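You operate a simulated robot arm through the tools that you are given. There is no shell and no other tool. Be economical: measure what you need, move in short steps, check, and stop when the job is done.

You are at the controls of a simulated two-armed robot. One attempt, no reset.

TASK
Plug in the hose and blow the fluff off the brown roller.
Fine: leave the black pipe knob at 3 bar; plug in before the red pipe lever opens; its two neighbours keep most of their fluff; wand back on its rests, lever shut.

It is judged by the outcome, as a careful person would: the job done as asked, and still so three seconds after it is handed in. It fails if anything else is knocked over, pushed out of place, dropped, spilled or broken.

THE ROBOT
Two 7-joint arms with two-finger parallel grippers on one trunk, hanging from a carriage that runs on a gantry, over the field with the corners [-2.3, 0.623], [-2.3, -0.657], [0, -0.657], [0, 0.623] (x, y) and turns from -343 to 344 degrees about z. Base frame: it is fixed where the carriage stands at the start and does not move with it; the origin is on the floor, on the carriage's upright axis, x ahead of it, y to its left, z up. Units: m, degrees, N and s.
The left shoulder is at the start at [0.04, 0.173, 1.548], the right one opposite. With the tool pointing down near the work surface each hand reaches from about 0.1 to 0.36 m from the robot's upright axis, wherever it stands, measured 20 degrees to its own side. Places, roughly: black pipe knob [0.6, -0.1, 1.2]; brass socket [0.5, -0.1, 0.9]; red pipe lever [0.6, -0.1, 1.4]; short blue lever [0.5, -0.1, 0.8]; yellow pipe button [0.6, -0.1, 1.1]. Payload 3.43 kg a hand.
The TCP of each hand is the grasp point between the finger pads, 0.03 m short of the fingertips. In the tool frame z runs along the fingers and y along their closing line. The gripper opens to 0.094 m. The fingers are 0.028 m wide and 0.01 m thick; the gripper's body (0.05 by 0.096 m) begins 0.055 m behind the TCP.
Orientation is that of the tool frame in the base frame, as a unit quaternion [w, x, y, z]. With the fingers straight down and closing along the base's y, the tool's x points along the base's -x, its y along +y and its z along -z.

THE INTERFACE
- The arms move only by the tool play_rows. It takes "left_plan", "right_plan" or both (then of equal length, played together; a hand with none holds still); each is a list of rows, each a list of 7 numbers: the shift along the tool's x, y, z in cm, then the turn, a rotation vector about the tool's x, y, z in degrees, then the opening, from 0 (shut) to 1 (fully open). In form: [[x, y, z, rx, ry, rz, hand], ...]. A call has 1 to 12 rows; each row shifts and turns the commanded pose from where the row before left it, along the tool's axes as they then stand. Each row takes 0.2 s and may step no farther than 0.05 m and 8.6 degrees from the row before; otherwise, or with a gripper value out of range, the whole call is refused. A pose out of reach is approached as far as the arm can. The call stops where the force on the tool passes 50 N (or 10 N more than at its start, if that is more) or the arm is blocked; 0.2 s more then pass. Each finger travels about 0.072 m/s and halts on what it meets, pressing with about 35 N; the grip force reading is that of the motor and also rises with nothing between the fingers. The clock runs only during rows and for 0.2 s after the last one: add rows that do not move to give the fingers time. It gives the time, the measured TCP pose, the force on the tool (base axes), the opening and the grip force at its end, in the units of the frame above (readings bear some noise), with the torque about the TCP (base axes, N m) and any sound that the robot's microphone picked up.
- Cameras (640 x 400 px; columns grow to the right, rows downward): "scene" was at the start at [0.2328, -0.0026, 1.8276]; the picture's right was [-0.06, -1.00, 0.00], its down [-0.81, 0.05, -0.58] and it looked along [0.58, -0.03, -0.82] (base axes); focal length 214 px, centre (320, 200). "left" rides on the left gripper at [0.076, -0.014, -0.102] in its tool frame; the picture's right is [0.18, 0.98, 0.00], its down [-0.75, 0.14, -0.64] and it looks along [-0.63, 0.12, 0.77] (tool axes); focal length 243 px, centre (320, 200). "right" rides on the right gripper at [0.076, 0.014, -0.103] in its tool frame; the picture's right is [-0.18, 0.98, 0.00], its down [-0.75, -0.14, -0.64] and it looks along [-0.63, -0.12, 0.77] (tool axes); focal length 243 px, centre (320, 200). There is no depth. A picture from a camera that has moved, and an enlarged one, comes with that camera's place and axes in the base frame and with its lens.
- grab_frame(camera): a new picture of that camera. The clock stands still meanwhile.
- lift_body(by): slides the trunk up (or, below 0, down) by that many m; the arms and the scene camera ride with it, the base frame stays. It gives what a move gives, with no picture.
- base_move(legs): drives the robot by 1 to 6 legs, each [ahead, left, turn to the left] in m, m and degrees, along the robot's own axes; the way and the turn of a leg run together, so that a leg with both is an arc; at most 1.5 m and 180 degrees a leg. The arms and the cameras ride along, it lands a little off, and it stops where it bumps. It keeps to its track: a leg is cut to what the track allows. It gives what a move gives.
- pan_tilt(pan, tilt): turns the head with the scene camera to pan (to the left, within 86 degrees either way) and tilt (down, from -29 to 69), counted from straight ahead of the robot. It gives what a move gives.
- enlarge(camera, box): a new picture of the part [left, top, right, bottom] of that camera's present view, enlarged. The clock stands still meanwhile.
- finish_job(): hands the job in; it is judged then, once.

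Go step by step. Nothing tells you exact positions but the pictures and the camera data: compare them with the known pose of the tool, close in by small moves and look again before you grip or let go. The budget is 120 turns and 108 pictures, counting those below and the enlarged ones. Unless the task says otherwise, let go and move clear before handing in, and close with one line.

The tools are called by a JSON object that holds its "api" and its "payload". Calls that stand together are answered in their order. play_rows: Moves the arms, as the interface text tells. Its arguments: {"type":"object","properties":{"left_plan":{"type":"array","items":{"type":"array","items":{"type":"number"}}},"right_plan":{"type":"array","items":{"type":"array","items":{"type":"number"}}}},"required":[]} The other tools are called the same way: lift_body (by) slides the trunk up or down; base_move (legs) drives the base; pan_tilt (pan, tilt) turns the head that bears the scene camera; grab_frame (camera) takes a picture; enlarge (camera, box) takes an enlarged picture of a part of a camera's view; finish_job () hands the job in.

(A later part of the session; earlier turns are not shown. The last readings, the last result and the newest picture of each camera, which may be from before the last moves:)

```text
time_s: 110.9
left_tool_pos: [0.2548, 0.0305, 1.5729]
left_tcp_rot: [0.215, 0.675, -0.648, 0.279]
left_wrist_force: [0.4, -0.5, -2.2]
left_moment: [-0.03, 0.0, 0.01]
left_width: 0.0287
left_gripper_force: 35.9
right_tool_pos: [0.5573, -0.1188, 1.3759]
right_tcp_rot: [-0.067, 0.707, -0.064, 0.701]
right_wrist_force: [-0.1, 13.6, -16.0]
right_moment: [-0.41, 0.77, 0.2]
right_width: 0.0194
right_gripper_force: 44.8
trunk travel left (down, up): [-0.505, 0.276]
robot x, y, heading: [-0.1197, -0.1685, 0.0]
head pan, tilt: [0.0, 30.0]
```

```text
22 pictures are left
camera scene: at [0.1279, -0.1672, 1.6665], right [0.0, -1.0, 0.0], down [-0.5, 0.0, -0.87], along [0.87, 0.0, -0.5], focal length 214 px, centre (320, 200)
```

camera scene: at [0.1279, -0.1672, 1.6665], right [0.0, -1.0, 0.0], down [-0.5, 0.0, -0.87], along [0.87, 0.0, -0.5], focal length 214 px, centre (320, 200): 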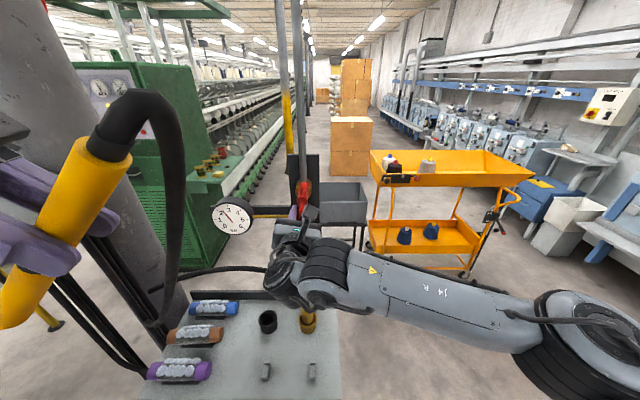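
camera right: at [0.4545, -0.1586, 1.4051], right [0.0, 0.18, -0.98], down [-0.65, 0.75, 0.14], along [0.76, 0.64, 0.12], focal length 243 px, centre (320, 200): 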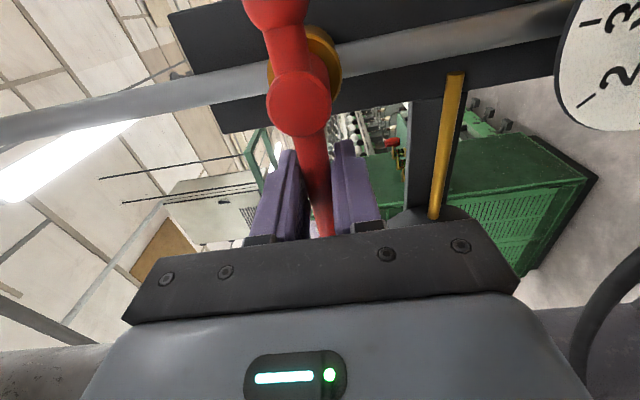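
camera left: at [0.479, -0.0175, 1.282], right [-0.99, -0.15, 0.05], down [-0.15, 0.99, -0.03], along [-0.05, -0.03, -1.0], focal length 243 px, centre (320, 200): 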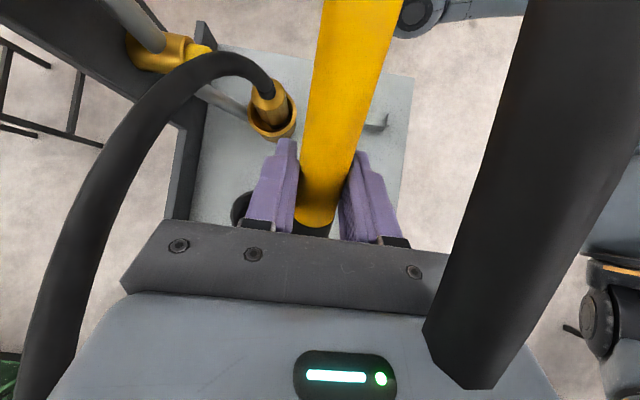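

{"api": "play_rows", "payload": {"right_plan": [[0.03, 0.45, 0, 0, 0, -5.5, 0.1], [0.03, 0.45, 0, 0, 0, -5, 0.1], [0, 0, 0, 0, 0, 0, 0.1]]}}

{"api": "enlarge", "payload": {"camera": "scene", "box": [200, 170, 350, 350]}}

```text
time_s: 111.7
left_tool_pos: [0.2551, 0.03, 1.5721]
left_tcp_rot: [0.215, 0.675, -0.648, 0.279]
left_wrist_force: [0.7, -0.3, -1.4]
left_moment: [-0.02, 0.03, 0.02]
left_width: 0.0283
left_gripper_force: 34.9
right_tool_pos: [0.556, -0.1279, 1.3759]
right_tcp_rot: [-0.002, 0.71, 0.0, 0.704]
right_wrist_force: [3.6, 20.4, -19.4]
right_moment: [-0.26, -0.56, 0.03]
right_width: 0.0195
right_gripper_force: 44.7
trunk travel left (down, up): [-0.505, 0.276]
robot x, y, heading: [-0.121, -0.1707, 0.1]
head pan, tilt: [0.0, 30.0]
```

```text
2.22 times, centred on (275, 260) of scene
camera zoom: at [0.128, -0.1667, 1.6665], right [0.0, -1.0, 0.0], down [-0.5, 0.0, -0.87], along [0.87, 0.0, -0.5], focal length 477 px, centre (420, 67)
```

zoom: 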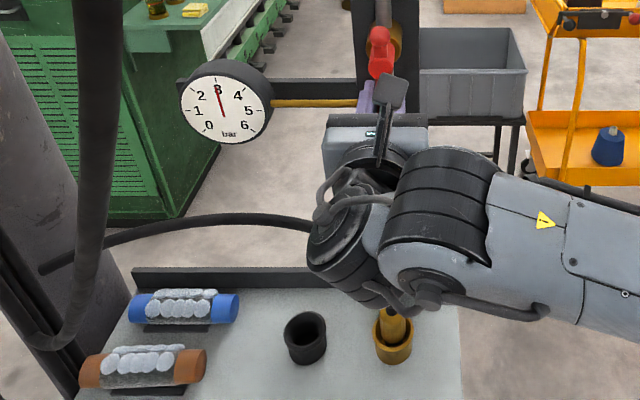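

The gauge reads 3 bar and the lever is fully down, so the air is on. I release the lever and take the right hand back out to the side and up.

{"api": "play_rows", "payload": {"right_plan": [[0, 0, 0, 0, 0, 0, 0.4], [0, 0, 0, 0, 0, 0, 0.7], [0, 0, 0, 0, 0, 0, 0.7], [0, 0, -4, 0, 0, 0, 0.7], [0, 0, -4, 0, 0, 0, 0.7], [0, 4.5, 0, 0, 0, 0, 0.7], [0, 4.5, 0, 0, 0, 0, 0.7], [0, 4.5, 0, 0, 0, 0, 0.7], [1, 4.5, 0, 0, 0, 0, 0.7], [2, 4.5, 0, 0, 0, 0, 0.7], [2, 4.5, 0, 0, 0, 0, 0.7], [2, 4.5, 0, 0, 0, 0, 0.7]]}}

{"api": "play_rows", "payload": {"right_plan": [[4, 0, 1, 0, 0, 0, 0.7], [4, 0, 1, 0, 0, 0, 0.7], [4, 0, 0, 0, 0, 0, 0.7], [0, 0, 0, 0, 0, 0, 0.7]]}}

{"api": "grab_frame", "payload": {"camera": "scene"}}

```text
time_s: 114.3
left_tool_pos: [0.2556, 0.0291, 1.5725]
left_tcp_rot: [0.216, 0.674, -0.648, 0.28]
left_wrist_force: [0.2, 0.1, -1.5]
left_moment: [-0.02, 0.0, 0.0]
left_width: 0.0284
left_gripper_force: 35.0
right_tool_pos: [0.4789, -0.4477, 1.4488]
right_tcp_rot: [-0.001, 0.71, -0.001, 0.704]
right_wrist_force: [0.7, -0.3, -0.3]
right_moment: [-0.03, 0.03, 0.01]
right_width: 0.0658
right_gripper_force: 0.0
trunk travel left (down, up): [-0.505, 0.276]
robot x, y, heading: [-0.12, -0.1683, 0.0]
head pan, tilt: [0.0, 30.0]
```

```text
time_s: 115.3
left_tool_pos: [0.2542, 0.0296, 1.5726]
left_tcp_rot: [0.216, 0.674, -0.648, 0.28]
left_wrist_force: [0.3, 0.5, -1.8]
left_moment: [-0.03, 0.01, -0.01]
left_width: 0.0282
left_gripper_force: 35.7
right_tool_pos: [0.5006, -0.4452, 1.5666]
right_tcp_rot: [-0.002, 0.71, 0.0, 0.705]
right_wrist_force: [0.1, 0.0, -0.7]
right_moment: [0.02, -0.01, -0.01]
right_width: 0.0661
right_gripper_force: 0.0
trunk travel left (down, up): [-0.505, 0.276]
robot x, y, heading: [-0.1218, -0.1694, -0.3]
head pan, tilt: [0.0, 30.0]
```

```text
20 pictures are left
camera scene: at [0.1286, -0.168, 1.6668], right [0.0, -1.0, 0.0], down [-0.5, 0.0, -0.87], along [0.87, 0.0, -0.5], focal length 214 px, centre (320, 200)
```

scene: 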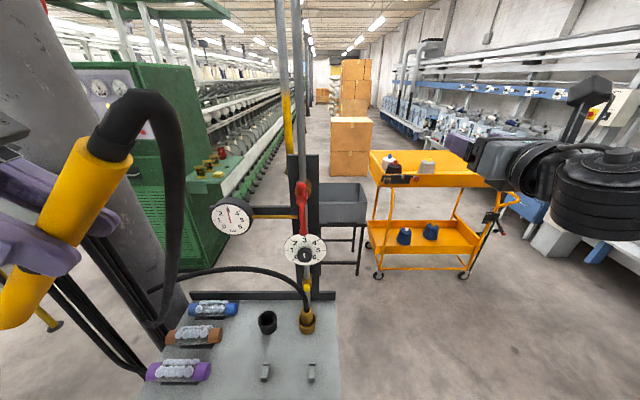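

Everything is clear. Base forward 12 cm, then I bring the wand to the brown roller's x while still high.

{"api": "base_move", "payload": {"legs": [[0.118, 0, 0]]}}

{"api": "play_rows", "payload": {"left_plan": [[0.2, -3.0, 0.3, 0, 0, 0, 0], [0.2, -3.0, 0.3, 0, 0, 0, 0], [0.2, -3.0, 0.3, 0, 0, 0, 0], [0.2, -3.0, 0.3, 0, 0, 0, 0], [0, 0, 0, 0, 0, 0, 0]]}}

```text
time_s: 116.5
left_tool_pos: [0.3725, 0.0291, 1.5738]
left_tcp_rot: [0.215, 0.675, -0.648, 0.28]
left_wrist_force: [-0.5, -0.5, -0.9]
left_moment: [-0.01, 0.01, 0.01]
left_width: 0.0282
left_gripper_force: 34.6
right_tool_pos: [0.6166, -0.4447, 1.5683]
right_tcp_rot: [-0.002, 0.709, 0.0, 0.705]
right_wrist_force: [0.5, -0.5, -0.5]
right_moment: [0.03, 0.01, 0.0]
right_width: 0.0658
right_gripper_force: 0.1
trunk travel left (down, up): [-0.505, 0.276]
robot x, y, heading: [-0.0088, -0.1716, -0.0]
head pan, tilt: [0.0, 30.0]
```

```text
time_s: 117.7
left_tool_pos: [0.493, 0.0227, 1.5783]
left_tcp_rot: [0.215, 0.674, -0.648, 0.281]
left_wrist_force: [0.3, -0.3, -1.4]
left_moment: [-0.03, -0.03, 0.01]
left_width: 0.0281
left_gripper_force: 35.4
right_tool_pos: [0.6162, -0.4468, 1.5666]
right_tcp_rot: [-0.002, 0.71, 0.0, 0.704]
right_wrist_force: [0.3, 0.1, -0.3]
right_moment: [0.02, -0.03, -0.01]
right_width: 0.0656
right_gripper_force: 0.1
trunk travel left (down, up): [-0.505, 0.276]
robot x, y, heading: [-0.0061, -0.1665, 0.2]
head pan, tilt: [0.0, 30.0]
```

{"api": "lift_body", "payload": {"by": -0.35}}

{"api": "enlarge", "payload": {"camera": "scene", "box": [0, 130, 270, 390]}}

```text
time_s: 121.2
left_tool_pos: [0.4921, 0.0226, 1.2272]
left_tcp_rot: [0.216, 0.674, -0.649, 0.279]
left_wrist_force: [-0.2, 0.9, -1.5]
left_moment: [0.0, 0.01, 0.03]
left_width: 0.0277
left_gripper_force: 35.0
right_tool_pos: [0.6159, -0.4473, 1.2171]
right_tcp_rot: [-0.002, 0.709, 0.0, 0.705]
right_wrist_force: [-0.2, 0.2, 0.9]
right_moment: [-0.04, 0.01, 0.0]
right_width: 0.0659
right_gripper_force: 0.0
trunk travel left (down, up): [-0.155, 0.626]
robot x, y, heading: [-0.0049, -0.1699, 0.1]
head pan, tilt: [0.0, 30.0]
```

```text
1.54 times, centred on (135, 260) of scene
camera zoom: at [0.2456, -0.168, 1.3169], right [0.0, -1.0, 0.0], down [-0.5, 0.0, -0.87], along [0.87, 0.0, -0.5], focal length 330 px, centre (605, 108)
```

zoom: 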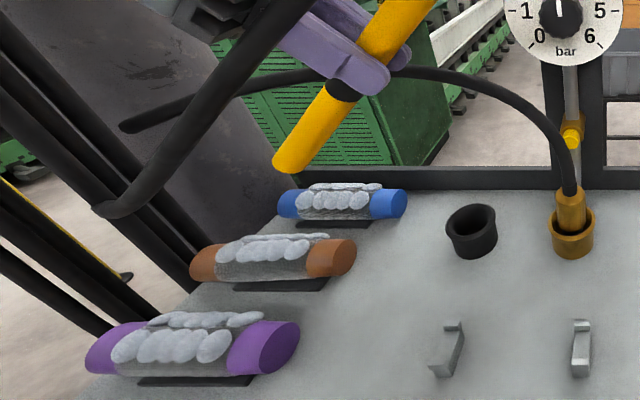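

The fluff is intact and the wand is above the brown line. Lowering to the aimed pose.

{"api": "play_rows", "payload": {"left_plan": [[-1.9, 0.28, 2.83, 0, 0, 0, 0], [-1.9, 0.28, 2.83, 0, 0, 0, 0], [-1.9, 0.28, 2.83, 0, 0, 0, 0], [0, 0, 0, 0, 0, 0, 0], [0, 0, 0, 0, 0, 0, 0], [0, 0, 0, 0, 0, 0, 0]]}}

{"api": "enlarge", "payload": {"camera": "scene", "box": [0, 130, 270, 390]}}

```text
time_s: 122.5
left_tool_pos: [0.492, 0.0101, 1.1249]
left_tcp_rot: [0.216, 0.674, -0.649, 0.28]
left_wrist_force: [1.5, 0.0, -1.0]
left_moment: [-0.01, -0.01, -0.01]
left_width: 0.0276
left_gripper_force: 35.1
right_tool_pos: [0.6164, -0.4459, 1.2173]
right_tcp_rot: [-0.002, 0.709, 0.0, 0.705]
right_wrist_force: [-0.1, 0.4, -0.2]
right_moment: [0.02, 0.02, 0.01]
right_width: 0.0659
right_gripper_force: 0.0
trunk travel left (down, up): [-0.155, 0.626]
robot x, y, heading: [-0.0074, -0.1675, 0.2]
head pan, tilt: [0.0, 30.0]
```

```text
1.54 times, centred on (135, 260) of scene
camera zoom: at [0.2456, -0.168, 1.3168], right [0.0, -1.0, 0.0], down [-0.5, 0.0, -0.87], along [0.87, 0.0, -0.5], focal length 330 px, centre (605, 108)
```

zoom: 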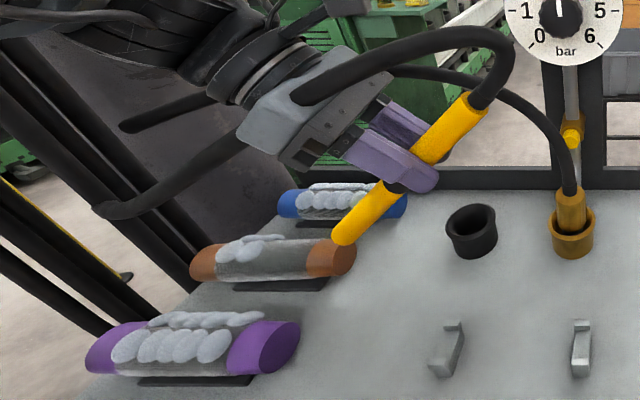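

It works: most of the brown fluff is gone and the neighbours are untouched. Sweeping along +y for the rest.

{"api": "play_rows", "payload": {"left_plan": [[-1.5, -0.13, -1.3, 0, 0, 0, 0], [0, 0, 0, 0, 0, 0, 0], [-1.5, -0.13, -1.3, 0, 0, 0, 0], [0, 0, 0, 0, 0, 0, 0], [-1.5, -0.13, -1.3, 0, 0, 0, 0], [0, 0, 0, 0, 0, 0, 0], [-1.5, -0.13, -1.3, 0, 0, 0, 0], [0, 0, 0, 0, 0, 0, 0], [0, 0, 0, 0, 0, 0, 0]]}}

{"api": "enlarge", "payload": {"camera": "scene", "box": [0, 130, 270, 390]}}

```text
time_s: 124.5
left_tool_pos: [0.4929, 0.0894, 1.1257]
left_tcp_rot: [0.216, 0.674, -0.648, 0.28]
left_wrist_force: [0.6, -0.3, -1.6]
left_moment: [-0.03, 0.0, -0.01]
left_width: 0.0272
left_gripper_force: 34.7
right_tool_pos: [0.6164, -0.4464, 1.2163]
right_tcp_rot: [-0.002, 0.709, 0.0, 0.705]
right_wrist_force: [-0.3, 0.6, -0.7]
right_moment: [0.03, -0.02, -0.02]
right_width: 0.0657
right_gripper_force: 0.1
trunk travel left (down, up): [-0.155, 0.626]
robot x, y, heading: [-0.0082, -0.1695, 0.1]
head pan, tilt: [0.0, 30.0]
```

```text
1.54 times, centred on (135, 260) of scene
camera zoom: at [0.2456, -0.168, 1.3168], right [0.0, -1.0, 0.0], down [-0.5, 0.0, -0.87], along [0.87, 0.0, -0.5], focal length 330 px, centre (605, 108)
```

zoom: 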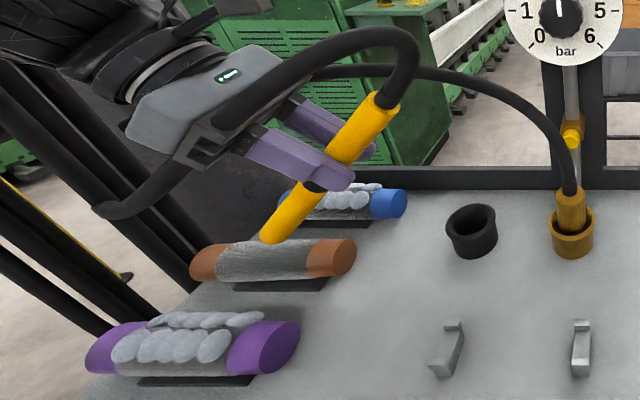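

The brown roller looks clean from here. I retreat by reversing (up and away), then raise the trunk and check from above.

{"api": "play_rows", "payload": {"left_plan": [[1.5, 0.13, 1.3, 0, 0, 0, 0], [1.5, 0.13, 1.3, 0, 0, 0, 0], [1.5, 0.13, 1.3, 0, 0, 0, 0], [1.5, 0.13, 1.3, 0, 0, 0, 0], [1.9, -0.28, -2.83, 0, 0, 0, 0], [1.9, -0.28, -2.83, 0, 0, 0, 0], [1.9, -0.28, -2.83, 0, 0, 0, 0], [0, 0, 0, 0, 0, 0, 0]]}}

{"api": "lift_body", "payload": {"by": 0.35}}

{"api": "enlarge", "payload": {"camera": "scene", "box": [110, 280, 350, 400]}}

```text
time_s: 126.3
left_tool_pos: [0.4939, 0.0235, 1.2285]
left_tcp_rot: [0.217, 0.674, -0.648, 0.28]
left_wrist_force: [-0.4, -0.5, -1.6]
left_moment: [-0.03, -0.01, 0.01]
left_width: 0.0267
left_gripper_force: 34.7
right_tool_pos: [0.6173, -0.4455, 1.2166]
right_tcp_rot: [-0.002, 0.709, 0.0, 0.705]
right_wrist_force: [-0.1, 0.3, 0.6]
right_moment: [-0.02, 0.0, 0.03]
right_width: 0.0655
right_gripper_force: 0.1
trunk travel left (down, up): [-0.155, 0.626]
robot x, y, heading: [-0.0061, -0.1701, -0.1]
head pan, tilt: [0.0, 30.0]
```

```text
time_s: 129.8
left_tool_pos: [0.4929, 0.0221, 1.5781]
left_tcp_rot: [0.216, 0.675, -0.648, 0.281]
left_wrist_force: [0.3, 0.4, -0.4]
left_moment: [-0.02, -0.02, 0.02]
left_width: 0.0262
left_gripper_force: 34.7
right_tool_pos: [0.6172, -0.4468, 1.5666]
right_tcp_rot: [-0.002, 0.71, 0.0, 0.704]
right_wrist_force: [-0.5, -0.3, 0.0]
right_moment: [-0.02, 0.01, 0.04]
right_width: 0.0657
right_gripper_force: 0.1
trunk travel left (down, up): [-0.505, 0.276]
robot x, y, heading: [-0.0032, -0.1689, -0.0]
head pan, tilt: [0.0, 30.0]
```

```text
2.67 times, centred on (230, 340) of scene
camera zoom: at [0.2456, -0.168, 1.6667], right [0.0, -1.0, 0.0], down [-0.5, 0.0, -0.87], along [0.87, 0.0, -0.5], focal length 572 px, centre (560, -173)
```

zoom: 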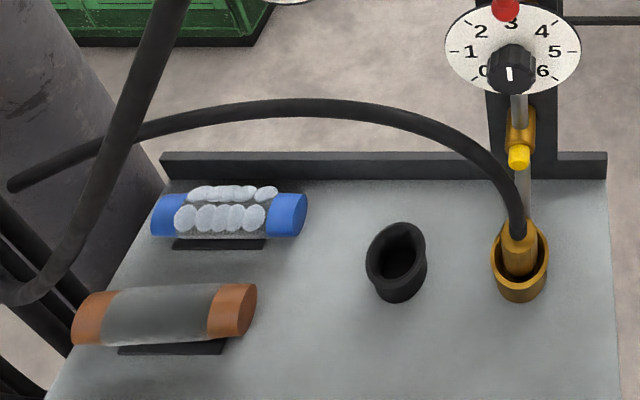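

Brown is clean, blue intact. The wand is creeping in the fingers (26.2 mm), so I bring it home first, with a gentler grip: level it, move back and start unwinding the yaw.

{"api": "play_rows", "payload": {"left_plan": [[0, 2.8, 0, 0, -8.2, 0, 0.26], [0, 2.8, 0, 0, -8.2, 0, 0.26], [0, 2.8, 0, 0, -8.2, 0, 0.26], [0, 2.8, 0, 0, -8.2, 0, 0.26], [0, 2.4, 0, 0, -8.2, 0, 0.26], [0, 0, 2, 0, 0, -8.4, 0.26], [0, 0, 2, 0, 0, -8.4, 0.26], [0, 0, 2, 0, 0, -8.4, 0.26], [0, 0, 2, 0, 0, -8.4, 0.26], [0, 0, 0, 0, 0, -8.4, 0.26], [0, 0, 0, 0, 0, -8.4, 0.26], [0, 0, 0, 0, 0, -8.4, 0.26]]}}

```text
time_s: 132.4
left_tool_pos: [0.4335, -0.0052, 1.4433]
left_tcp_rot: [-0.008, 0.971, -0.236, 0.035]
left_wrist_force: [0.3, 0.0, -0.7]
left_moment: [-0.01, -0.04, -0.02]
left_width: 0.0257
left_gripper_force: 34.8
left hand out of reach, approached as far as the arm can: row 3, 4, 5
right_tool_pos: [0.6178, -0.4453, 1.567]
right_tcp_rot: [-0.001, 0.709, -0.001, 0.705]
right_wrist_force: [0.6, 0.5, -0.9]
right_moment: [0.05, 0.01, -0.01]
right_width: 0.0658
right_gripper_force: 0.1
trunk travel left (down, up): [-0.505, 0.276]
robot x, y, heading: [-0.0066, -0.1736, 0.1]
head pan, tilt: [0.0, 30.0]
```

{"api": "play_rows", "payload": {"left_plan": [[0, 0, 1.2, 0, 0, -8.4, 0.27], [0, 0, 1.2, 0, 0, -8.4, 0.27], [0, 0, 1.2, 0, 0, -8.4, 0.27], [0, 0, 1.2, 0, 0, -8.4, 0.27], [0, 0, 0, 0, 0, -8.4, 0.27], [0, 0, 0, 0, 0, -8.4, 0.27], [0, 0, 0, 0, 0, -8.4, 0.27], [0, 0, 0, 0, 0, -8.4, 0.27], [0, 0, 0, 0, 0, -8.4, 0.27], [0, 0, 0, 0, 0, -8.4, 0.27], [0, 0, 0, 0, 0, -8.4, 0.27], [0, 0, 0, 0, 0, -8.4, 0.27]]}}

```text
time_s: 135.0
left_tool_pos: [0.4352, -0.0054, 1.396]
left_tcp_rot: [0.021, 0.8, 0.599, 0.03]
left_wrist_force: [0.4, 0.5, 0.8]
left_moment: [-0.02, -0.03, 0.04]
left_width: 0.0251
left_gripper_force: 0.1
right_tool_pos: [0.6178, -0.4449, 1.5673]
right_tcp_rot: [-0.002, 0.709, 0.001, 0.705]
right_wrist_force: [0.5, -0.5, -0.2]
right_moment: [0.02, 0.02, -0.04]
right_width: 0.0657
right_gripper_force: 0.1
trunk travel left (down, up): [-0.505, 0.276]
robot x, y, heading: [-0.0053, -0.1695, 0.1]
head pan, tilt: [0.0, 30.0]
```

Grip force has vanished; I must look at where the wand is.

{"api": "grab_frame", "payload": {"camera": "scene"}}

{"api": "grab_frame", "payload": {"camera": "left"}}

```text
15 pictures are left
camera scene: at [0.2456, -0.1679, 1.6668], right [0.0, -1.0, 0.0], down [-0.5, 0.0, -0.87], along [0.87, 0.0, -0.5], focal length 214 px, centre (320, 200)
```

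scene: 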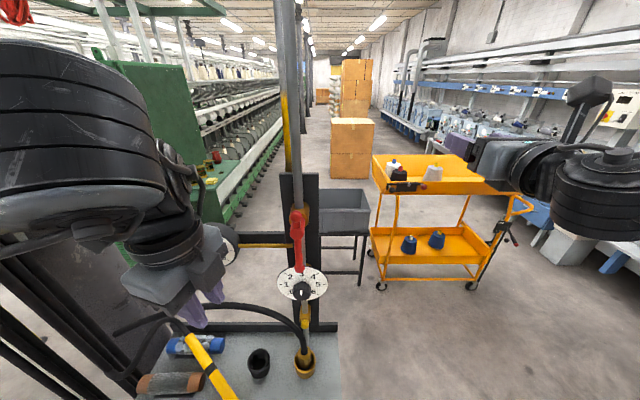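

```text
14 pictures are left
camera left: at [0.4358, 0.0722, 1.4978], right [0.99, -0.1, 0.07], down [-0.12, -0.76, 0.63], along [-0.01, -0.64, -0.77], focal length 243 px, centre (320, 200)
```

left: 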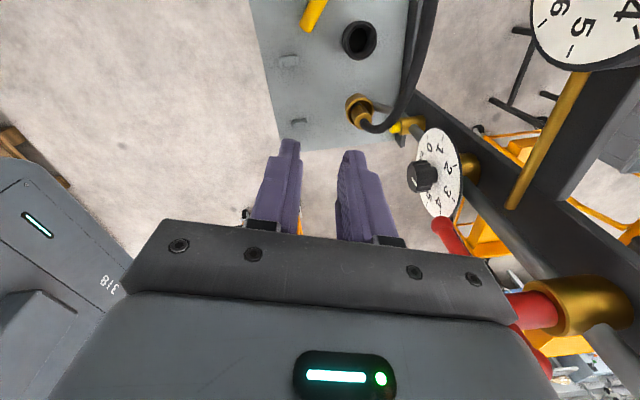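

The wand has dropped onto the bench, its nozzle pointing to the front. I'll look down to see exactly how it lies.

{"api": "pan_tilt", "payload": {"pan": 12, "tilt": 60}}

{"api": "grab_frame", "payload": {"camera": "scene"}}

```text
time_s: 135.9
left_tool_pos: [0.4355, -0.0051, 1.3962]
left_tcp_rot: [0.022, 0.802, 0.596, 0.029]
left_wrist_force: [0.2, 0.1, -0.8]
left_moment: [-0.01, -0.01, -0.01]
left_width: 0.0253
left_gripper_force: 0.0
right_tool_pos: [0.6183, -0.4458, 1.5675]
right_tcp_rot: [-0.001, 0.71, -0.001, 0.705]
right_wrist_force: [-0.2, -0.1, 0.0]
right_moment: [0.03, -0.01, 0.02]
right_width: 0.0659
right_gripper_force: 0.1
trunk travel left (down, up): [-0.505, 0.276]
robot x, y, heading: [-0.0088, -0.1698, 0.0]
head pan, tilt: [12.0, 60.0]
```

```text
13 pictures are left
camera scene: at [0.2205, -0.1541, 1.6248], right [0.21, -0.98, 0.0], down [-0.85, -0.18, -0.5], along [0.49, 0.1, -0.87], focal length 214 px, centre (320, 200)
```

scene: 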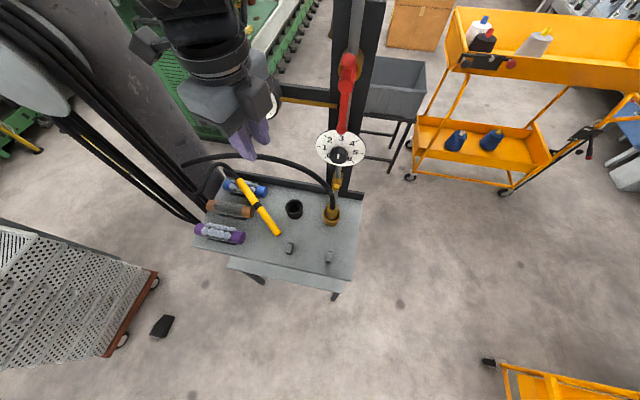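

{"api": "enlarge", "payload": {"camera": "scene", "box": [185, 155, 365, 275]}}

```text
3.33 times, centred on (275, 215) of scene
camera zoom: at [0.2205, -0.1541, 1.6248], right [0.21, -0.98, 0.0], down [-0.85, -0.18, -0.5], along [0.49, 0.1, -0.87], focal length 715 px, centre (470, 150)
```

zoom: 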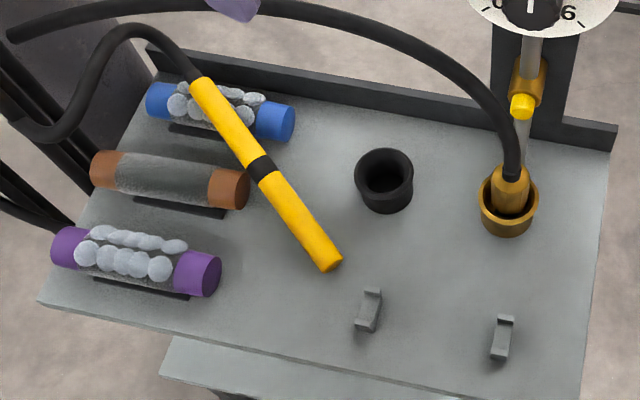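

All other things are intact; the wand leans stably on the blue roller with its jet pointed harmlessly to the front. I shut the air first: left hand up and away, base back 12 cm, right hand to the lever.

{"api": "base_move", "payload": {"legs": [[-0.115, 0, 0]]}}

{"api": "play_rows", "payload": {"left_plan": [[1.9, 0.55, -4, 0, 0, 0, 0.3], [1.9, 0.55, -4, 0, 0, 0, 0.4], [1.9, 0.55, -4, 0, 0, 0, 0.6], [1.9, 0.55, -4, 0, 0, 0, 0.9], [0, 0, 0, 0, 0, 0, 0.9], [0, 0, 0, 0, 0, 0, 0.9], [0, 0, 0, 0, 0, 0, 0.9], [0, 0, 0, 0, 0, 0, 0.9], [0, 0, 0, 0, 0, 0, 0.9], [0, 0, 0, 0, 0, 0, 0.9], [0, 0, 0, 0, 0, 0, 0.9]], "right_plan": [[-4, 0, -0.8, 0, 0, 0, 0.7], [-4, 0, -0.8, 0, 0, 0, 0.7], [-4, 0, -0.8, 0, 0, 0, 0.7], [-2, -4.5, 0, 0, 0, 0, 0.7], [-2, -4.5, 0, 0, 0, 0, 0.7], [-2, -4.5, 0, 0, 0, 0, 0.7], [-1, -4.5, 0, 0, 0, 0, 0.7], [0, -4.5, 0, 0, 0, 0, 0.7], [0, -4.5, 0, 0, 0, 0, 0.7], [0, -4.5, 0, 0, 0, 0, 0.7], [0, 0, 0, 0, 0, 0, 0.7]]}}

{"api": "grab_frame", "payload": {"camera": "right"}}

```text
time_s: 137.1
left_tool_pos: [0.3218, -0.005, 1.3955]
left_tcp_rot: [0.021, 0.801, 0.597, 0.028]
left_wrist_force: [0.6, -0.5, 0.2]
left_moment: [0.0, -0.02, 0.01]
left_width: 0.0253
left_gripper_force: 0.1
right_tool_pos: [0.5036, -0.4462, 1.5666]
right_tcp_rot: [-0.002, 0.709, 0.0, 0.705]
right_wrist_force: [-0.4, 0.6, 0.3]
right_moment: [0.0, -0.05, -0.01]
right_width: 0.0661
right_gripper_force: 0.0
trunk travel left (down, up): [-0.505, 0.276]
robot x, y, heading: [-0.1211, -0.1696, -0.1]
head pan, tilt: [12.0, 60.0]
```

```text
time_s: 139.5
left_tool_pos: [0.3366, 0.0389, 1.501]
left_tcp_rot: [0.023, 0.801, 0.597, 0.03]
left_wrist_force: [0.2, 0.3, -0.7]
left_moment: [-0.01, 0.01, -0.01]
left_width: 0.0846
left_gripper_force: 0.1
left hand out of reach, approached as far as the arm can: row 3, 4
right_tool_pos: [0.4778, -0.1307, 1.3789]
right_tcp_rot: [-0.002, 0.71, 0.0, 0.704]
right_wrist_force: [-0.7, -0.3, -0.5]
right_moment: [0.01, 0.0, 0.04]
right_width: 0.0658
right_gripper_force: 0.1
trunk travel left (down, up): [-0.505, 0.276]
robot x, y, heading: [-0.1181, -0.1717, -0.1]
head pan, tilt: [12.0, 60.0]
```

```text
11 pictures are left
camera right: at [0.3751, -0.1447, 1.4556], right [0.0, -0.98, -0.19], down [-0.65, 0.14, -0.75], along [0.76, 0.12, -0.64], focal length 243 px, centre (320, 200)
```

right: 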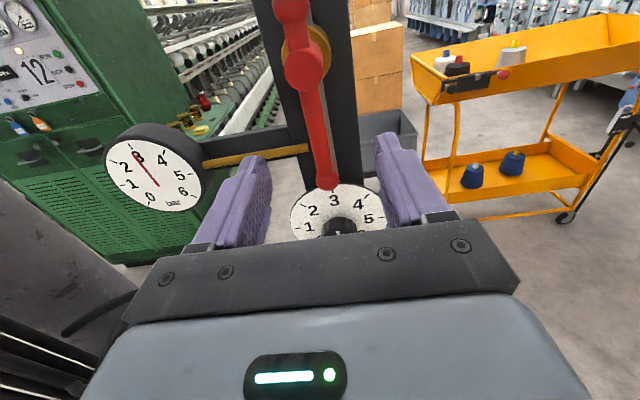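

Aligned on the vertical lever. Advancing and gripping, then turning it back.

{"api": "play_rows", "payload": {"right_plan": [[0, 0, 4, 0, 0, 0, 0.7], [0, 0, 3.8, 0, 0, 0, 0.7], [0, 0, 0, 0, 0, 0, 0.4], [0, 0, 0, 0, 0, 0, 0.1], [0, 0, 0, 0, 0, 0, 0.1], [0, 0, 0, 0, 0, 0, 0.1], [0, 0, 0, 0, 0, 0, 0.1]]}}

{"api": "play_rows", "payload": {"right_plan": [[0.04, -0.63, 0, 0, 0, 8, 0.1], [0.04, -0.63, 0, 0, 0, 8, 0.1], [0.04, -0.63, 0, 0, 0, 8, 0.1], [0.04, -0.63, 0, 0, 0, 8, 0.1], [0.04, -0.63, 0, 0, 0, 8, 0.1], [0.04, -0.63, 0, 0, 0, 8, 0.1], [0.04, -0.63, 0, 0, 0, 8, 0.1], [0.04, -0.63, 0, 0, 0, 8, 0.1], [0.04, -0.63, 0, 0, 0, 8, 0.1], [0.04, -0.63, 0, 0, 0, 8, 0.1], [0.04, -0.63, 0, 0, 0, 8, 0.1]]}}

```text
time_s: 141.1
left_tool_pos: [0.3365, 0.0408, 1.5006]
left_tcp_rot: [0.022, 0.801, 0.598, 0.031]
left_wrist_force: [-0.1, -0.6, 0.2]
left_moment: [0.02, -0.04, -0.02]
left_width: 0.0847
left_gripper_force: 0.0
right_tool_pos: [0.5545, -0.1284, 1.377]
right_tcp_rot: [-0.002, 0.709, 0.0, 0.705]
right_wrist_force: [1.2, 13.6, -0.2]
right_moment: [-0.44, 0.02, 0.11]
right_width: 0.0189
right_gripper_force: 45.5
trunk travel left (down, up): [-0.505, 0.276]
robot x, y, heading: [-0.1227, -0.1656, 0.1]
head pan, tilt: [12.0, 60.0]
```

```text
time_s: 143.5
left_tool_pos: [0.3348, 0.0396, 1.4993]
left_tcp_rot: [0.023, 0.801, 0.597, 0.03]
left_wrist_force: [0.7, -0.1, 0.1]
left_moment: [0.02, 0.0, 0.04]
left_width: 0.0843
left_gripper_force: 0.1
right_tool_pos: [0.5541, -0.0857, 1.4188]
right_tcp_rot: [-0.491, 0.509, -0.495, 0.504]
right_wrist_force: [-6.5, 6.4, -12.5]
right_moment: [0.37, 0.02, 0.91]
right_width: 0.019
right_gripper_force: 45.2
trunk travel left (down, up): [-0.505, 0.276]
robot x, y, heading: [-0.1177, -0.1723, 0.0]
head pan, tilt: [12.0, 60.0]
```

The lever is back at about horizontal. A last small nudge, release and back off, then check.

{"api": "play_rows", "payload": {"right_plan": [[0, -0.3, 0, 0, 0, 3, 0.1], [0, 0, 0, 0, 0, 0, 0.1], [0, 0, 0, 0, 0, 0, 0.4], [0, 0, 0, 0, 0, 0, 0.7], [0, 0, 0, 0, 0, 0, 0.7], [0, 0, -4, 0, 0, 0, 0.7], [0, 0, -4, 0, 0, 0, 0.7], [0, 0, 0, 0, 0, 0, 0.7]]}}

{"api": "grab_frame", "payload": {"camera": "right"}}

```text
time_s: 145.3
left_tool_pos: [0.3367, 0.0402, 1.5006]
left_tcp_rot: [0.023, 0.801, 0.598, 0.031]
left_wrist_force: [0.0, 0.1, -0.4]
left_moment: [0.01, 0.01, 0.0]
left_width: 0.0847
left_gripper_force: 0.1
right_tool_pos: [0.475, -0.0852, 1.4244]
right_tcp_rot: [0.504, -0.497, 0.506, -0.493]
right_wrist_force: [0.0, 0.6, -0.2]
right_moment: [-0.02, -0.01, 0.0]
right_width: 0.066
right_gripper_force: 0.1
trunk travel left (down, up): [-0.505, 0.276]
robot x, y, heading: [-0.1191, -0.1689, 0.0]
head pan, tilt: [12.0, 60.0]
```

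```text
10 pictures are left
camera right: at [0.3723, -0.1618, 1.4089], right [-0.01, 0.2, -0.98], down [-0.64, 0.75, 0.16], along [0.77, 0.63, 0.13], focal length 243 px, centre (320, 200)
```

right: 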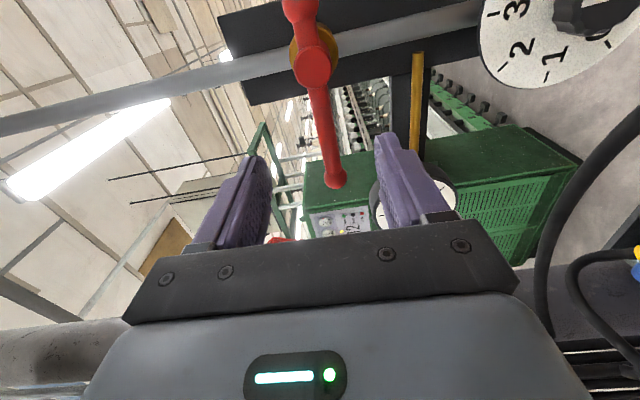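

The lever is horizontal again, i.e. shut. I move the right hand away and prepare the left: yaw +22° to match the fallen wand, and drive forward over it.

{"api": "play_rows", "payload": {"right_plan": [[4.5, 0, 0, 0, 0, 0, 0.7], [4.5, 0, 0, 0, 0, 0, 0.7], [4.5, 0, 0, 0, 0, 0, 0.7], [4.5, 0, 0, 0, 0, 0, 0.7], [4.5, 0, 0, 0, 0, 0, 0.7], [4.5, 0, 0, 0, 0, 0, 0.7], [4.5, -2, 0, 0, 0, 0, 0.7], [4.5, -2, 0, 0, 0, 0, 0.7], [0, -4, 0, 0, 0, 0, 0.7], [0, -4, 0, 0, 0, 0, 0.7]], "left_plan": [[0, 0, 0, 0, 0, 7.5, 0.9], [0, 0, 0, 0, 0, 7.5, 0.9], [0, 0, 0, 0, 0, 7.4, 0.9], [0, 0, 0, 0, 0, 0, 0.5], [0, 0, 0, 0, 0, 0, 0.5], [0, 0, 0, 0, 0, 0, 0.5], [0, 0, 0, 0, 0, 0, 0.5], [0, 0, 0, 0, 0, 0, 0.5], [0, 0, 0, 0, 0, 0, 0.5], [0, 0, 0, 0, 0, 0, 0.5]]}}

{"api": "base_move", "payload": {"legs": [[0.115, 0, 0]]}}

{"api": "lift_body", "payload": {"by": -0.36}}

{"api": "grab_frame", "payload": {"camera": "left"}}

```text
time_s: 147.5
left_tool_pos: [0.3362, 0.0378, 1.5006]
left_tcp_rot: [0.017, 0.902, 0.43, 0.033]
left_wrist_force: [0.4, -0.9, -0.5]
left_moment: [-0.01, -0.02, 0.01]
left_width: 0.0471
left_gripper_force: 0.0
right_tool_pos: [0.4761, -0.4491, 1.537]
right_tcp_rot: [0.504, -0.497, 0.506, -0.493]
right_wrist_force: [-0.3, -0.5, -0.3]
right_moment: [-0.02, -0.02, 0.04]
right_width: 0.0657
right_gripper_force: 0.0
trunk travel left (down, up): [-0.505, 0.276]
robot x, y, heading: [-0.1177, -0.1678, -0.0]
head pan, tilt: [12.0, 60.0]
```

```text
time_s: 148.8
left_tool_pos: [0.4516, 0.0407, 1.5001]
left_tcp_rot: [0.017, 0.902, 0.431, 0.034]
left_wrist_force: [0.7, 0.0, -0.1]
left_moment: [-0.05, 0.03, -0.02]
left_width: 0.047
left_gripper_force: 0.0
right_tool_pos: [0.5919, -0.4486, 1.537]
right_tcp_rot: [0.504, -0.496, 0.505, -0.495]
right_wrist_force: [0.5, 0.6, 0.3]
right_moment: [0.0, 0.0, -0.05]
right_width: 0.0659
right_gripper_force: 0.0
trunk travel left (down, up): [-0.505, 0.276]
robot x, y, heading: [-0.0042, -0.169, 0.2]
head pan, tilt: [12.0, 60.0]
```

```text
time_s: 152.2
left_tool_pos: [0.4521, 0.04, 1.141]
left_tcp_rot: [0.017, 0.902, 0.43, 0.034]
left_wrist_force: [-0.7, -0.2, -0.6]
left_moment: [0.02, -0.03, 0.03]
left_width: 0.0469
left_gripper_force: 0.2
right_tool_pos: [0.5908, -0.448, 1.1772]
right_tcp_rot: [0.504, -0.496, 0.506, -0.494]
right_wrist_force: [-0.2, 0.0, 1.1]
right_moment: [0.03, -0.01, 0.03]
right_width: 0.066
right_gripper_force: 0.1
trunk travel left (down, up): [-0.145, 0.636]
robot x, y, heading: [-0.0044, -0.169, 0.0]
head pan, tilt: [12.0, 60.0]
```

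```text
9 pictures are left
camera left: at [0.4805, 0.1078, 1.2451], right [0.88, -0.48, 0.07], down [-0.41, -0.67, 0.61], along [-0.25, -0.57, -0.79], focal length 243 px, centre (320, 200)
```

left: 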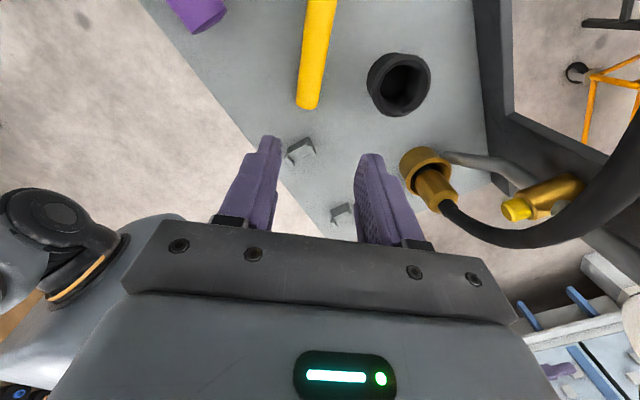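

{"api": "play_rows", "payload": {"left_plan": [[3.64, -0.2, 2.5, 0, 0, 0, 0.5], [3.64, -0.2, 2.5, 0, 0, 0, 0.5], [0, 0, 3.5, 0, 0, 0, 0.5], [0, 0, 0, 0, 0, 0, 0.5]]}}

{"api": "grab_frame", "payload": {"camera": "left"}}

{"api": "enlarge", "payload": {"camera": "scene", "box": [60, 60, 360, 300]}}

```text
time_s: 153.2
left_tool_pos: [0.5006, 0.0978, 1.0589]
left_tcp_rot: [0.016, 0.902, 0.43, 0.034]
left_wrist_force: [0.5, 0.2, 0.5]
left_moment: [0.01, 0.03, 0.01]
left_width: 0.0467
left_gripper_force: 0.1
right_tool_pos: [0.5925, -0.4492, 1.1772]
right_tcp_rot: [0.504, -0.497, 0.506, -0.493]
right_wrist_force: [-0.1, -0.5, -0.9]
right_moment: [0.02, -0.01, -0.01]
right_width: 0.0657
right_gripper_force: 0.0
trunk travel left (down, up): [-0.145, 0.636]
robot x, y, heading: [-0.0047, -0.1668, -0.0]
head pan, tilt: [12.0, 60.0]
```

```text
8 pictures are left
camera left: at [0.5291, 0.1662, 1.1635], right [0.88, -0.48, 0.07], down [-0.41, -0.67, 0.61], along [-0.25, -0.57, -0.79], focal length 243 px, centre (320, 200)
```

left: 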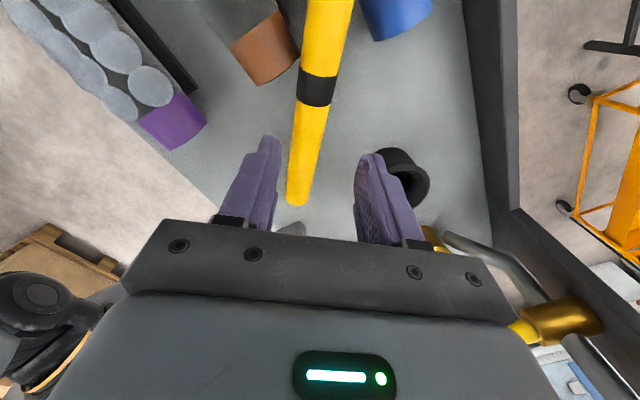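

```text
1.67 times, centred on (210, 180) of scene
camera zoom: at [0.2217, -0.1543, 1.2648], right [0.21, -0.98, 0.0], down [-0.85, -0.18, -0.5], along [0.49, 0.1, -0.87], focal length 358 px, centre (503, 233)
```

zoom: 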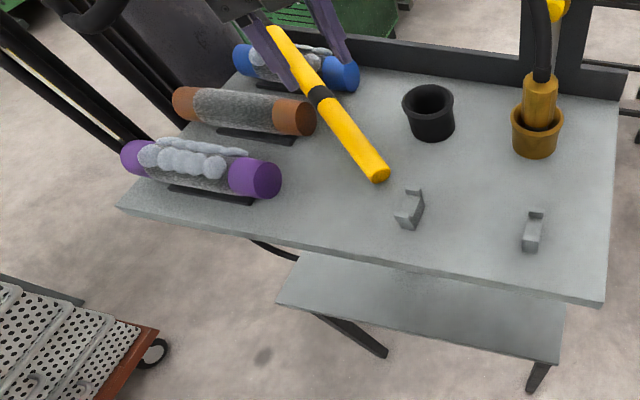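

The wand, rollers and other parts are all as expected. I shift slightly toward the nozzle side and descend onto the wand, then grip.

{"api": "play_rows", "payload": {"left_plan": [[-0.5, -0.6, 3, 0, 0, 0, 0.5], [0, 0, 3, 0, 0, 0, 0.5], [0, 0, 1.6, 0, 0, 0, 0.5], [0, 0, 0.7, 0, 0, 0, 0.5], [0, 0, 0, 0, 0, 0, 0.2], [0, 0, 0, 0, 0, 0, 0], [0, 0, 0, 0, 0, 0, 0], [0, 0, 0, 0, 0, 0, 0]]}}

{"api": "grab_frame", "payload": {"camera": "left"}}

```text
time_s: 155.1
left_tool_pos: [0.4985, 0.0978, 0.9763]
left_tcp_rot: [0.017, 0.902, 0.43, 0.034]
left_wrist_force: [-2.1, 0.3, 3.8]
left_moment: [0.03, -0.02, 0.01]
left_width: 0.0287
left_gripper_force: 35.3
right_tool_pos: [0.5913, -0.4468, 1.1777]
right_tcp_rot: [0.504, -0.497, 0.506, -0.492]
right_wrist_force: [-0.1, -0.7, -0.5]
right_moment: [-0.01, -0.01, 0.03]
right_width: 0.066
right_gripper_force: 0.2
trunk travel left (down, up): [-0.145, 0.636]
robot x, y, heading: [-0.0072, -0.1693, -0.1]
head pan, tilt: [12.0, 60.0]
```

```text
6 pictures are left
camera left: at [0.5275, 0.1669, 1.0804], right [0.88, -0.48, 0.07], down [-0.41, -0.67, 0.61], along [-0.25, -0.57, -0.79], focal length 243 px, centre (320, 200)
```

left: 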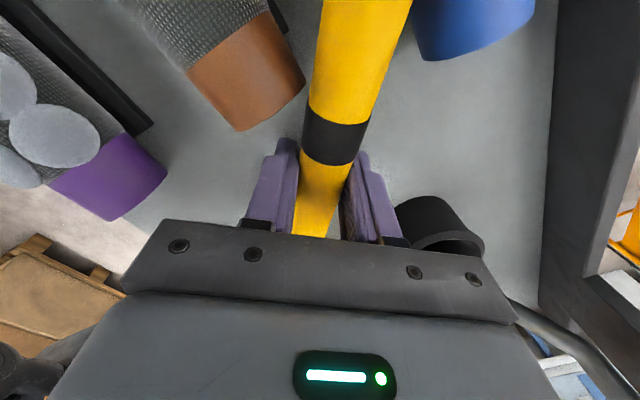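

Firmly gripped next to the band. Lifting 8 cm, squaring the yaw and carrying it over the rests.

{"api": "play_rows", "payload": {"left_plan": [[0, 0, -2, 0, 0, 0, 0], [0, 0, -3, 0, 0, 0, 0], [0, 0, -3, 0, 0, 0, 0], [0, 0, 0, 0, 0, -7.8, 0], [0, 0, 0, 0, 0, -7.8, 0], [0, 0, 0, 0, 0, -7.8, 0], [0, 0, 0, 0, 0, -7.8, 0], [0, 0, 0, 0, 0, -7.8, 0], [-4.26, -1.85, 0, 0, 0, 0, 0], [-4.26, -1.85, 0, 0, 0, 0, 0], [-4.26, -1.85, 0, 0, 0, 0, 0], [-4.26, -1.85, 0, 0, 0, 0, 0]]}}

{"api": "enlarge", "payload": {"camera": "scene", "box": [100, 60, 400, 300]}}

```text
time_s: 157.7
left_tool_pos: [0.4184, -0.0734, 1.0473]
left_tcp_rot: [0.027, 0.707, 0.706, 0.026]
left_wrist_force: [-0.3, -0.4, -1.7]
left_moment: [-0.01, 0.0, -0.02]
left_width: 0.0288
left_gripper_force: 35.0
right_tool_pos: [0.5916, -0.4482, 1.1779]
right_tcp_rot: [0.503, -0.498, 0.505, -0.493]
right_wrist_force: [0.3, -0.4, 0.2]
right_moment: [-0.07, -0.06, 0.02]
right_width: 0.0657
right_gripper_force: 0.0
trunk travel left (down, up): [-0.145, 0.636]
robot x, y, heading: [-0.0059, -0.1709, -0.1]
head pan, tilt: [12.0, 60.0]
```

```text
1.67 times, centred on (250, 180) of scene
camera zoom: at [0.2213, -0.1551, 1.2647], right [0.21, -0.98, 0.0], down [-0.85, -0.18, -0.5], along [0.49, 0.1, -0.87], focal length 358 px, centre (437, 233)
```

zoom: 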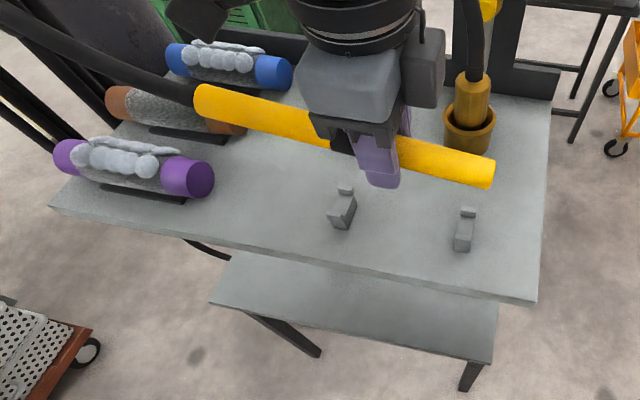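

Held well but about 8° nose-down. I level it, shift over the rests and lower most of the way.

{"api": "play_rows", "payload": {"left_plan": [[-2, -0.9, 0, 0, -7.7, 0, 0], [-2, -0.85, 0, 0, 0, 0, 0], [0, 0, 2, 0, 0, 0, 0], [0, 0, 2, 0, 0, 0, 0], [0, 0, 0, 0, 0, 0, 0]]}}

{"api": "enlarge", "payload": {"camera": "scene", "box": [180, 100, 380, 260]}}

```text
time_s: 158.8
left_tool_pos: [0.4046, -0.1169, 1.0112]
left_tcp_rot: [0.075, 0.707, 0.703, -0.02]
left_wrist_force: [-0.1, 1.0, -0.8]
left_moment: [-0.03, -0.01, -0.01]
left_width: 0.0288
left_gripper_force: 35.3
right_tool_pos: [0.5912, -0.448, 1.1768]
right_tcp_rot: [0.503, -0.497, 0.506, -0.493]
right_wrist_force: [-0.6, -0.4, -0.3]
right_moment: [0.0, 0.03, 0.01]
right_width: 0.0661
right_gripper_force: 0.0
trunk travel left (down, up): [-0.145, 0.636]
robot x, y, heading: [-0.0051, -0.1649, 0.2]
head pan, tilt: [12.0, 60.0]
```

```text
2.50 times, centred on (280, 180) of scene
camera zoom: at [0.2214, -0.1542, 1.2647], right [0.21, -0.98, 0.0], down [-0.85, -0.18, -0.5], along [0.49, 0.1, -0.87], focal length 536 px, centre (420, 250)
```

zoom: 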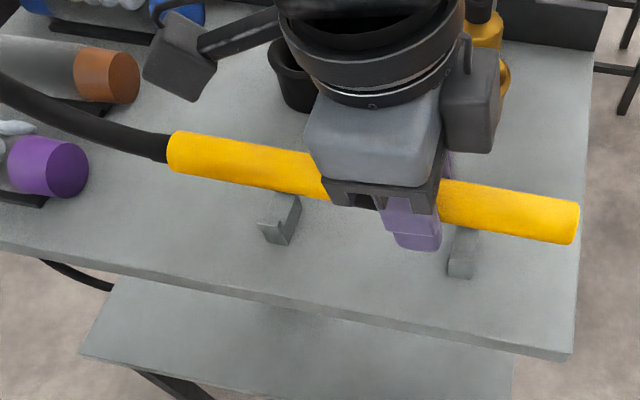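

Nearly there, level. I lower vertically with a small +y shift to keep the finger off the right rest.

{"api": "play_rows", "payload": {"left_plan": [[0.45, -0.14, 1.4, 0, 0, 0, 0], [0.3, -0.1, 1.2, 0, 0, 0, 0], [0.1, -0.04, 0.5, 0, 0, 0, 0], [0, 0, 0.3, 0, 0, 0, 0], [0, 0, 0, 0, 0, 0, 0]]}}

{"api": "enlarge", "payload": {"camera": "scene", "box": [180, 100, 380, 260]}}

```text
time_s: 160.1
left_tool_pos: [0.4038, -0.1135, 0.9775]
left_tcp_rot: [0.076, 0.706, 0.703, -0.021]
left_wrist_force: [-4.4, 2.9, 20.9]
left_moment: [-0.88, 0.04, -0.14]
left_width: 0.029
left_gripper_force: 35.1
right_tool_pos: [0.592, -0.4477, 1.1792]
right_tcp_rot: [0.504, -0.496, 0.506, -0.493]
right_wrist_force: [-0.3, -0.3, 1.0]
right_moment: [0.0, 0.01, 0.01]
right_width: 0.0657
right_gripper_force: 0.0
trunk travel left (down, up): [-0.145, 0.636]
robot x, y, heading: [-0.0054, -0.1711, 0.1]
head pan, tilt: [12.0, 60.0]
```

```text
2.50 times, centred on (280, 180) of scene
camera zoom: at [0.2218, -0.1537, 1.2651], right [0.21, -0.98, 0.0], down [-0.85, -0.18, -0.5], along [0.49, 0.1, -0.87], focal length 536 px, centre (420, 250)
```

zoom: 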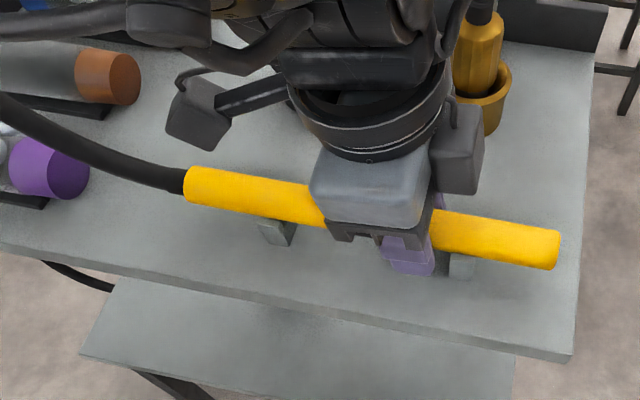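

Resting on the supports. I release and rise straight up.

{"api": "play_rows", "payload": {"left_plan": [[0, 0, 0, 0, 0, 0, 0.36], [0, 0, 0, 0, 0, 0, 0.45], [0, 0, 0, 0, 0, 0, 0.6], [0, 0, 0, 0, 0, 0, 0.6], [-0.25, 0.15, -2, 0, 0, 0, 0.6], [-0.5, 0.3, -4, 0, 0, 0, 0.6], [-0.5, 0.3, -4, 0, 0, 0, 0.6], [-0.5, 0.3, -4, 0, 0, 0, 0.6], [0, 0, 0, 0, 0, 0, 0.6]]}}

{"api": "base_move", "payload": {"legs": [[-0.3, 0, 0]]}}

{"api": "pan_tilt", "payload": {"pan": -12, "tilt": 30}}

{"api": "grab_frame", "payload": {"camera": "scene"}}

```text
time_s: 162.1
left_tool_pos: [0.4042, -0.1119, 1.1186]
left_tcp_rot: [0.074, 0.707, 0.703, -0.021]
left_wrist_force: [-0.6, 0.5, 0.3]
left_moment: [-0.02, 0.0, -0.02]
left_width: 0.0563
left_gripper_force: 0.1
right_tool_pos: [0.5927, -0.4477, 1.1776]
right_tcp_rot: [0.504, -0.496, 0.506, -0.493]
right_wrist_force: [-0.5, -0.4, 0.4]
right_moment: [0.01, 0.01, -0.01]
right_width: 0.0657
right_gripper_force: 0.1
trunk travel left (down, up): [-0.145, 0.636]
robot x, y, heading: [-0.0054, -0.169, -0.2]
head pan, tilt: [12.0, 60.0]
```

```text
time_s: 164.1
left_tool_pos: [0.1037, -0.1133, 1.1189]
left_tcp_rot: [0.074, 0.707, 0.703, -0.02]
left_wrist_force: [-0.3, -1.2, -0.4]
left_moment: [0.01, -0.01, 0.0]
left_width: 0.0566
left_gripper_force: 0.1
right_tool_pos: [0.2897, -0.4494, 1.1775]
right_tcp_rot: [0.503, -0.496, 0.507, -0.494]
right_wrist_force: [-0.2, 0.1, -0.3]
right_moment: [-0.01, -0.02, 0.03]
right_width: 0.0659
right_gripper_force: 0.0
trunk travel left (down, up): [-0.145, 0.636]
robot x, y, heading: [-0.3029, -0.1695, -0.0]
head pan, tilt: [12.0, 60.0]
```

```text
time_s: 165.1
left_tool_pos: [0.1045, -0.113, 1.1182]
left_tcp_rot: [0.074, 0.708, 0.702, -0.02]
left_wrist_force: [-0.2, -0.2, 1.0]
left_moment: [-0.03, 0.01, -0.01]
left_width: 0.0562
left_gripper_force: 0.1
right_tool_pos: [0.2907, -0.4489, 1.1776]
right_tcp_rot: [0.504, -0.496, 0.506, -0.494]
right_wrist_force: [0.7, -0.2, -0.3]
right_moment: [0.0, 0.01, -0.01]
right_width: 0.0658
right_gripper_force: 0.0
trunk travel left (down, up): [-0.145, 0.636]
robot x, y, heading: [-0.3048, -0.1672, -0.2]
head pan, tilt: [-12.0, 30.0]
```

```text
2 pictures are left
camera scene: at [-0.0554, -0.1869, 1.3068], right [-0.21, -0.98, 0.0], down [-0.49, 0.11, -0.87], along [0.85, -0.18, -0.5], focal length 214 px, centre (320, 200)
```

scene: 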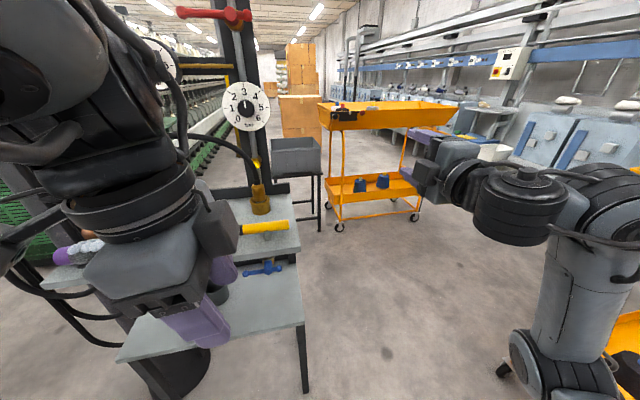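

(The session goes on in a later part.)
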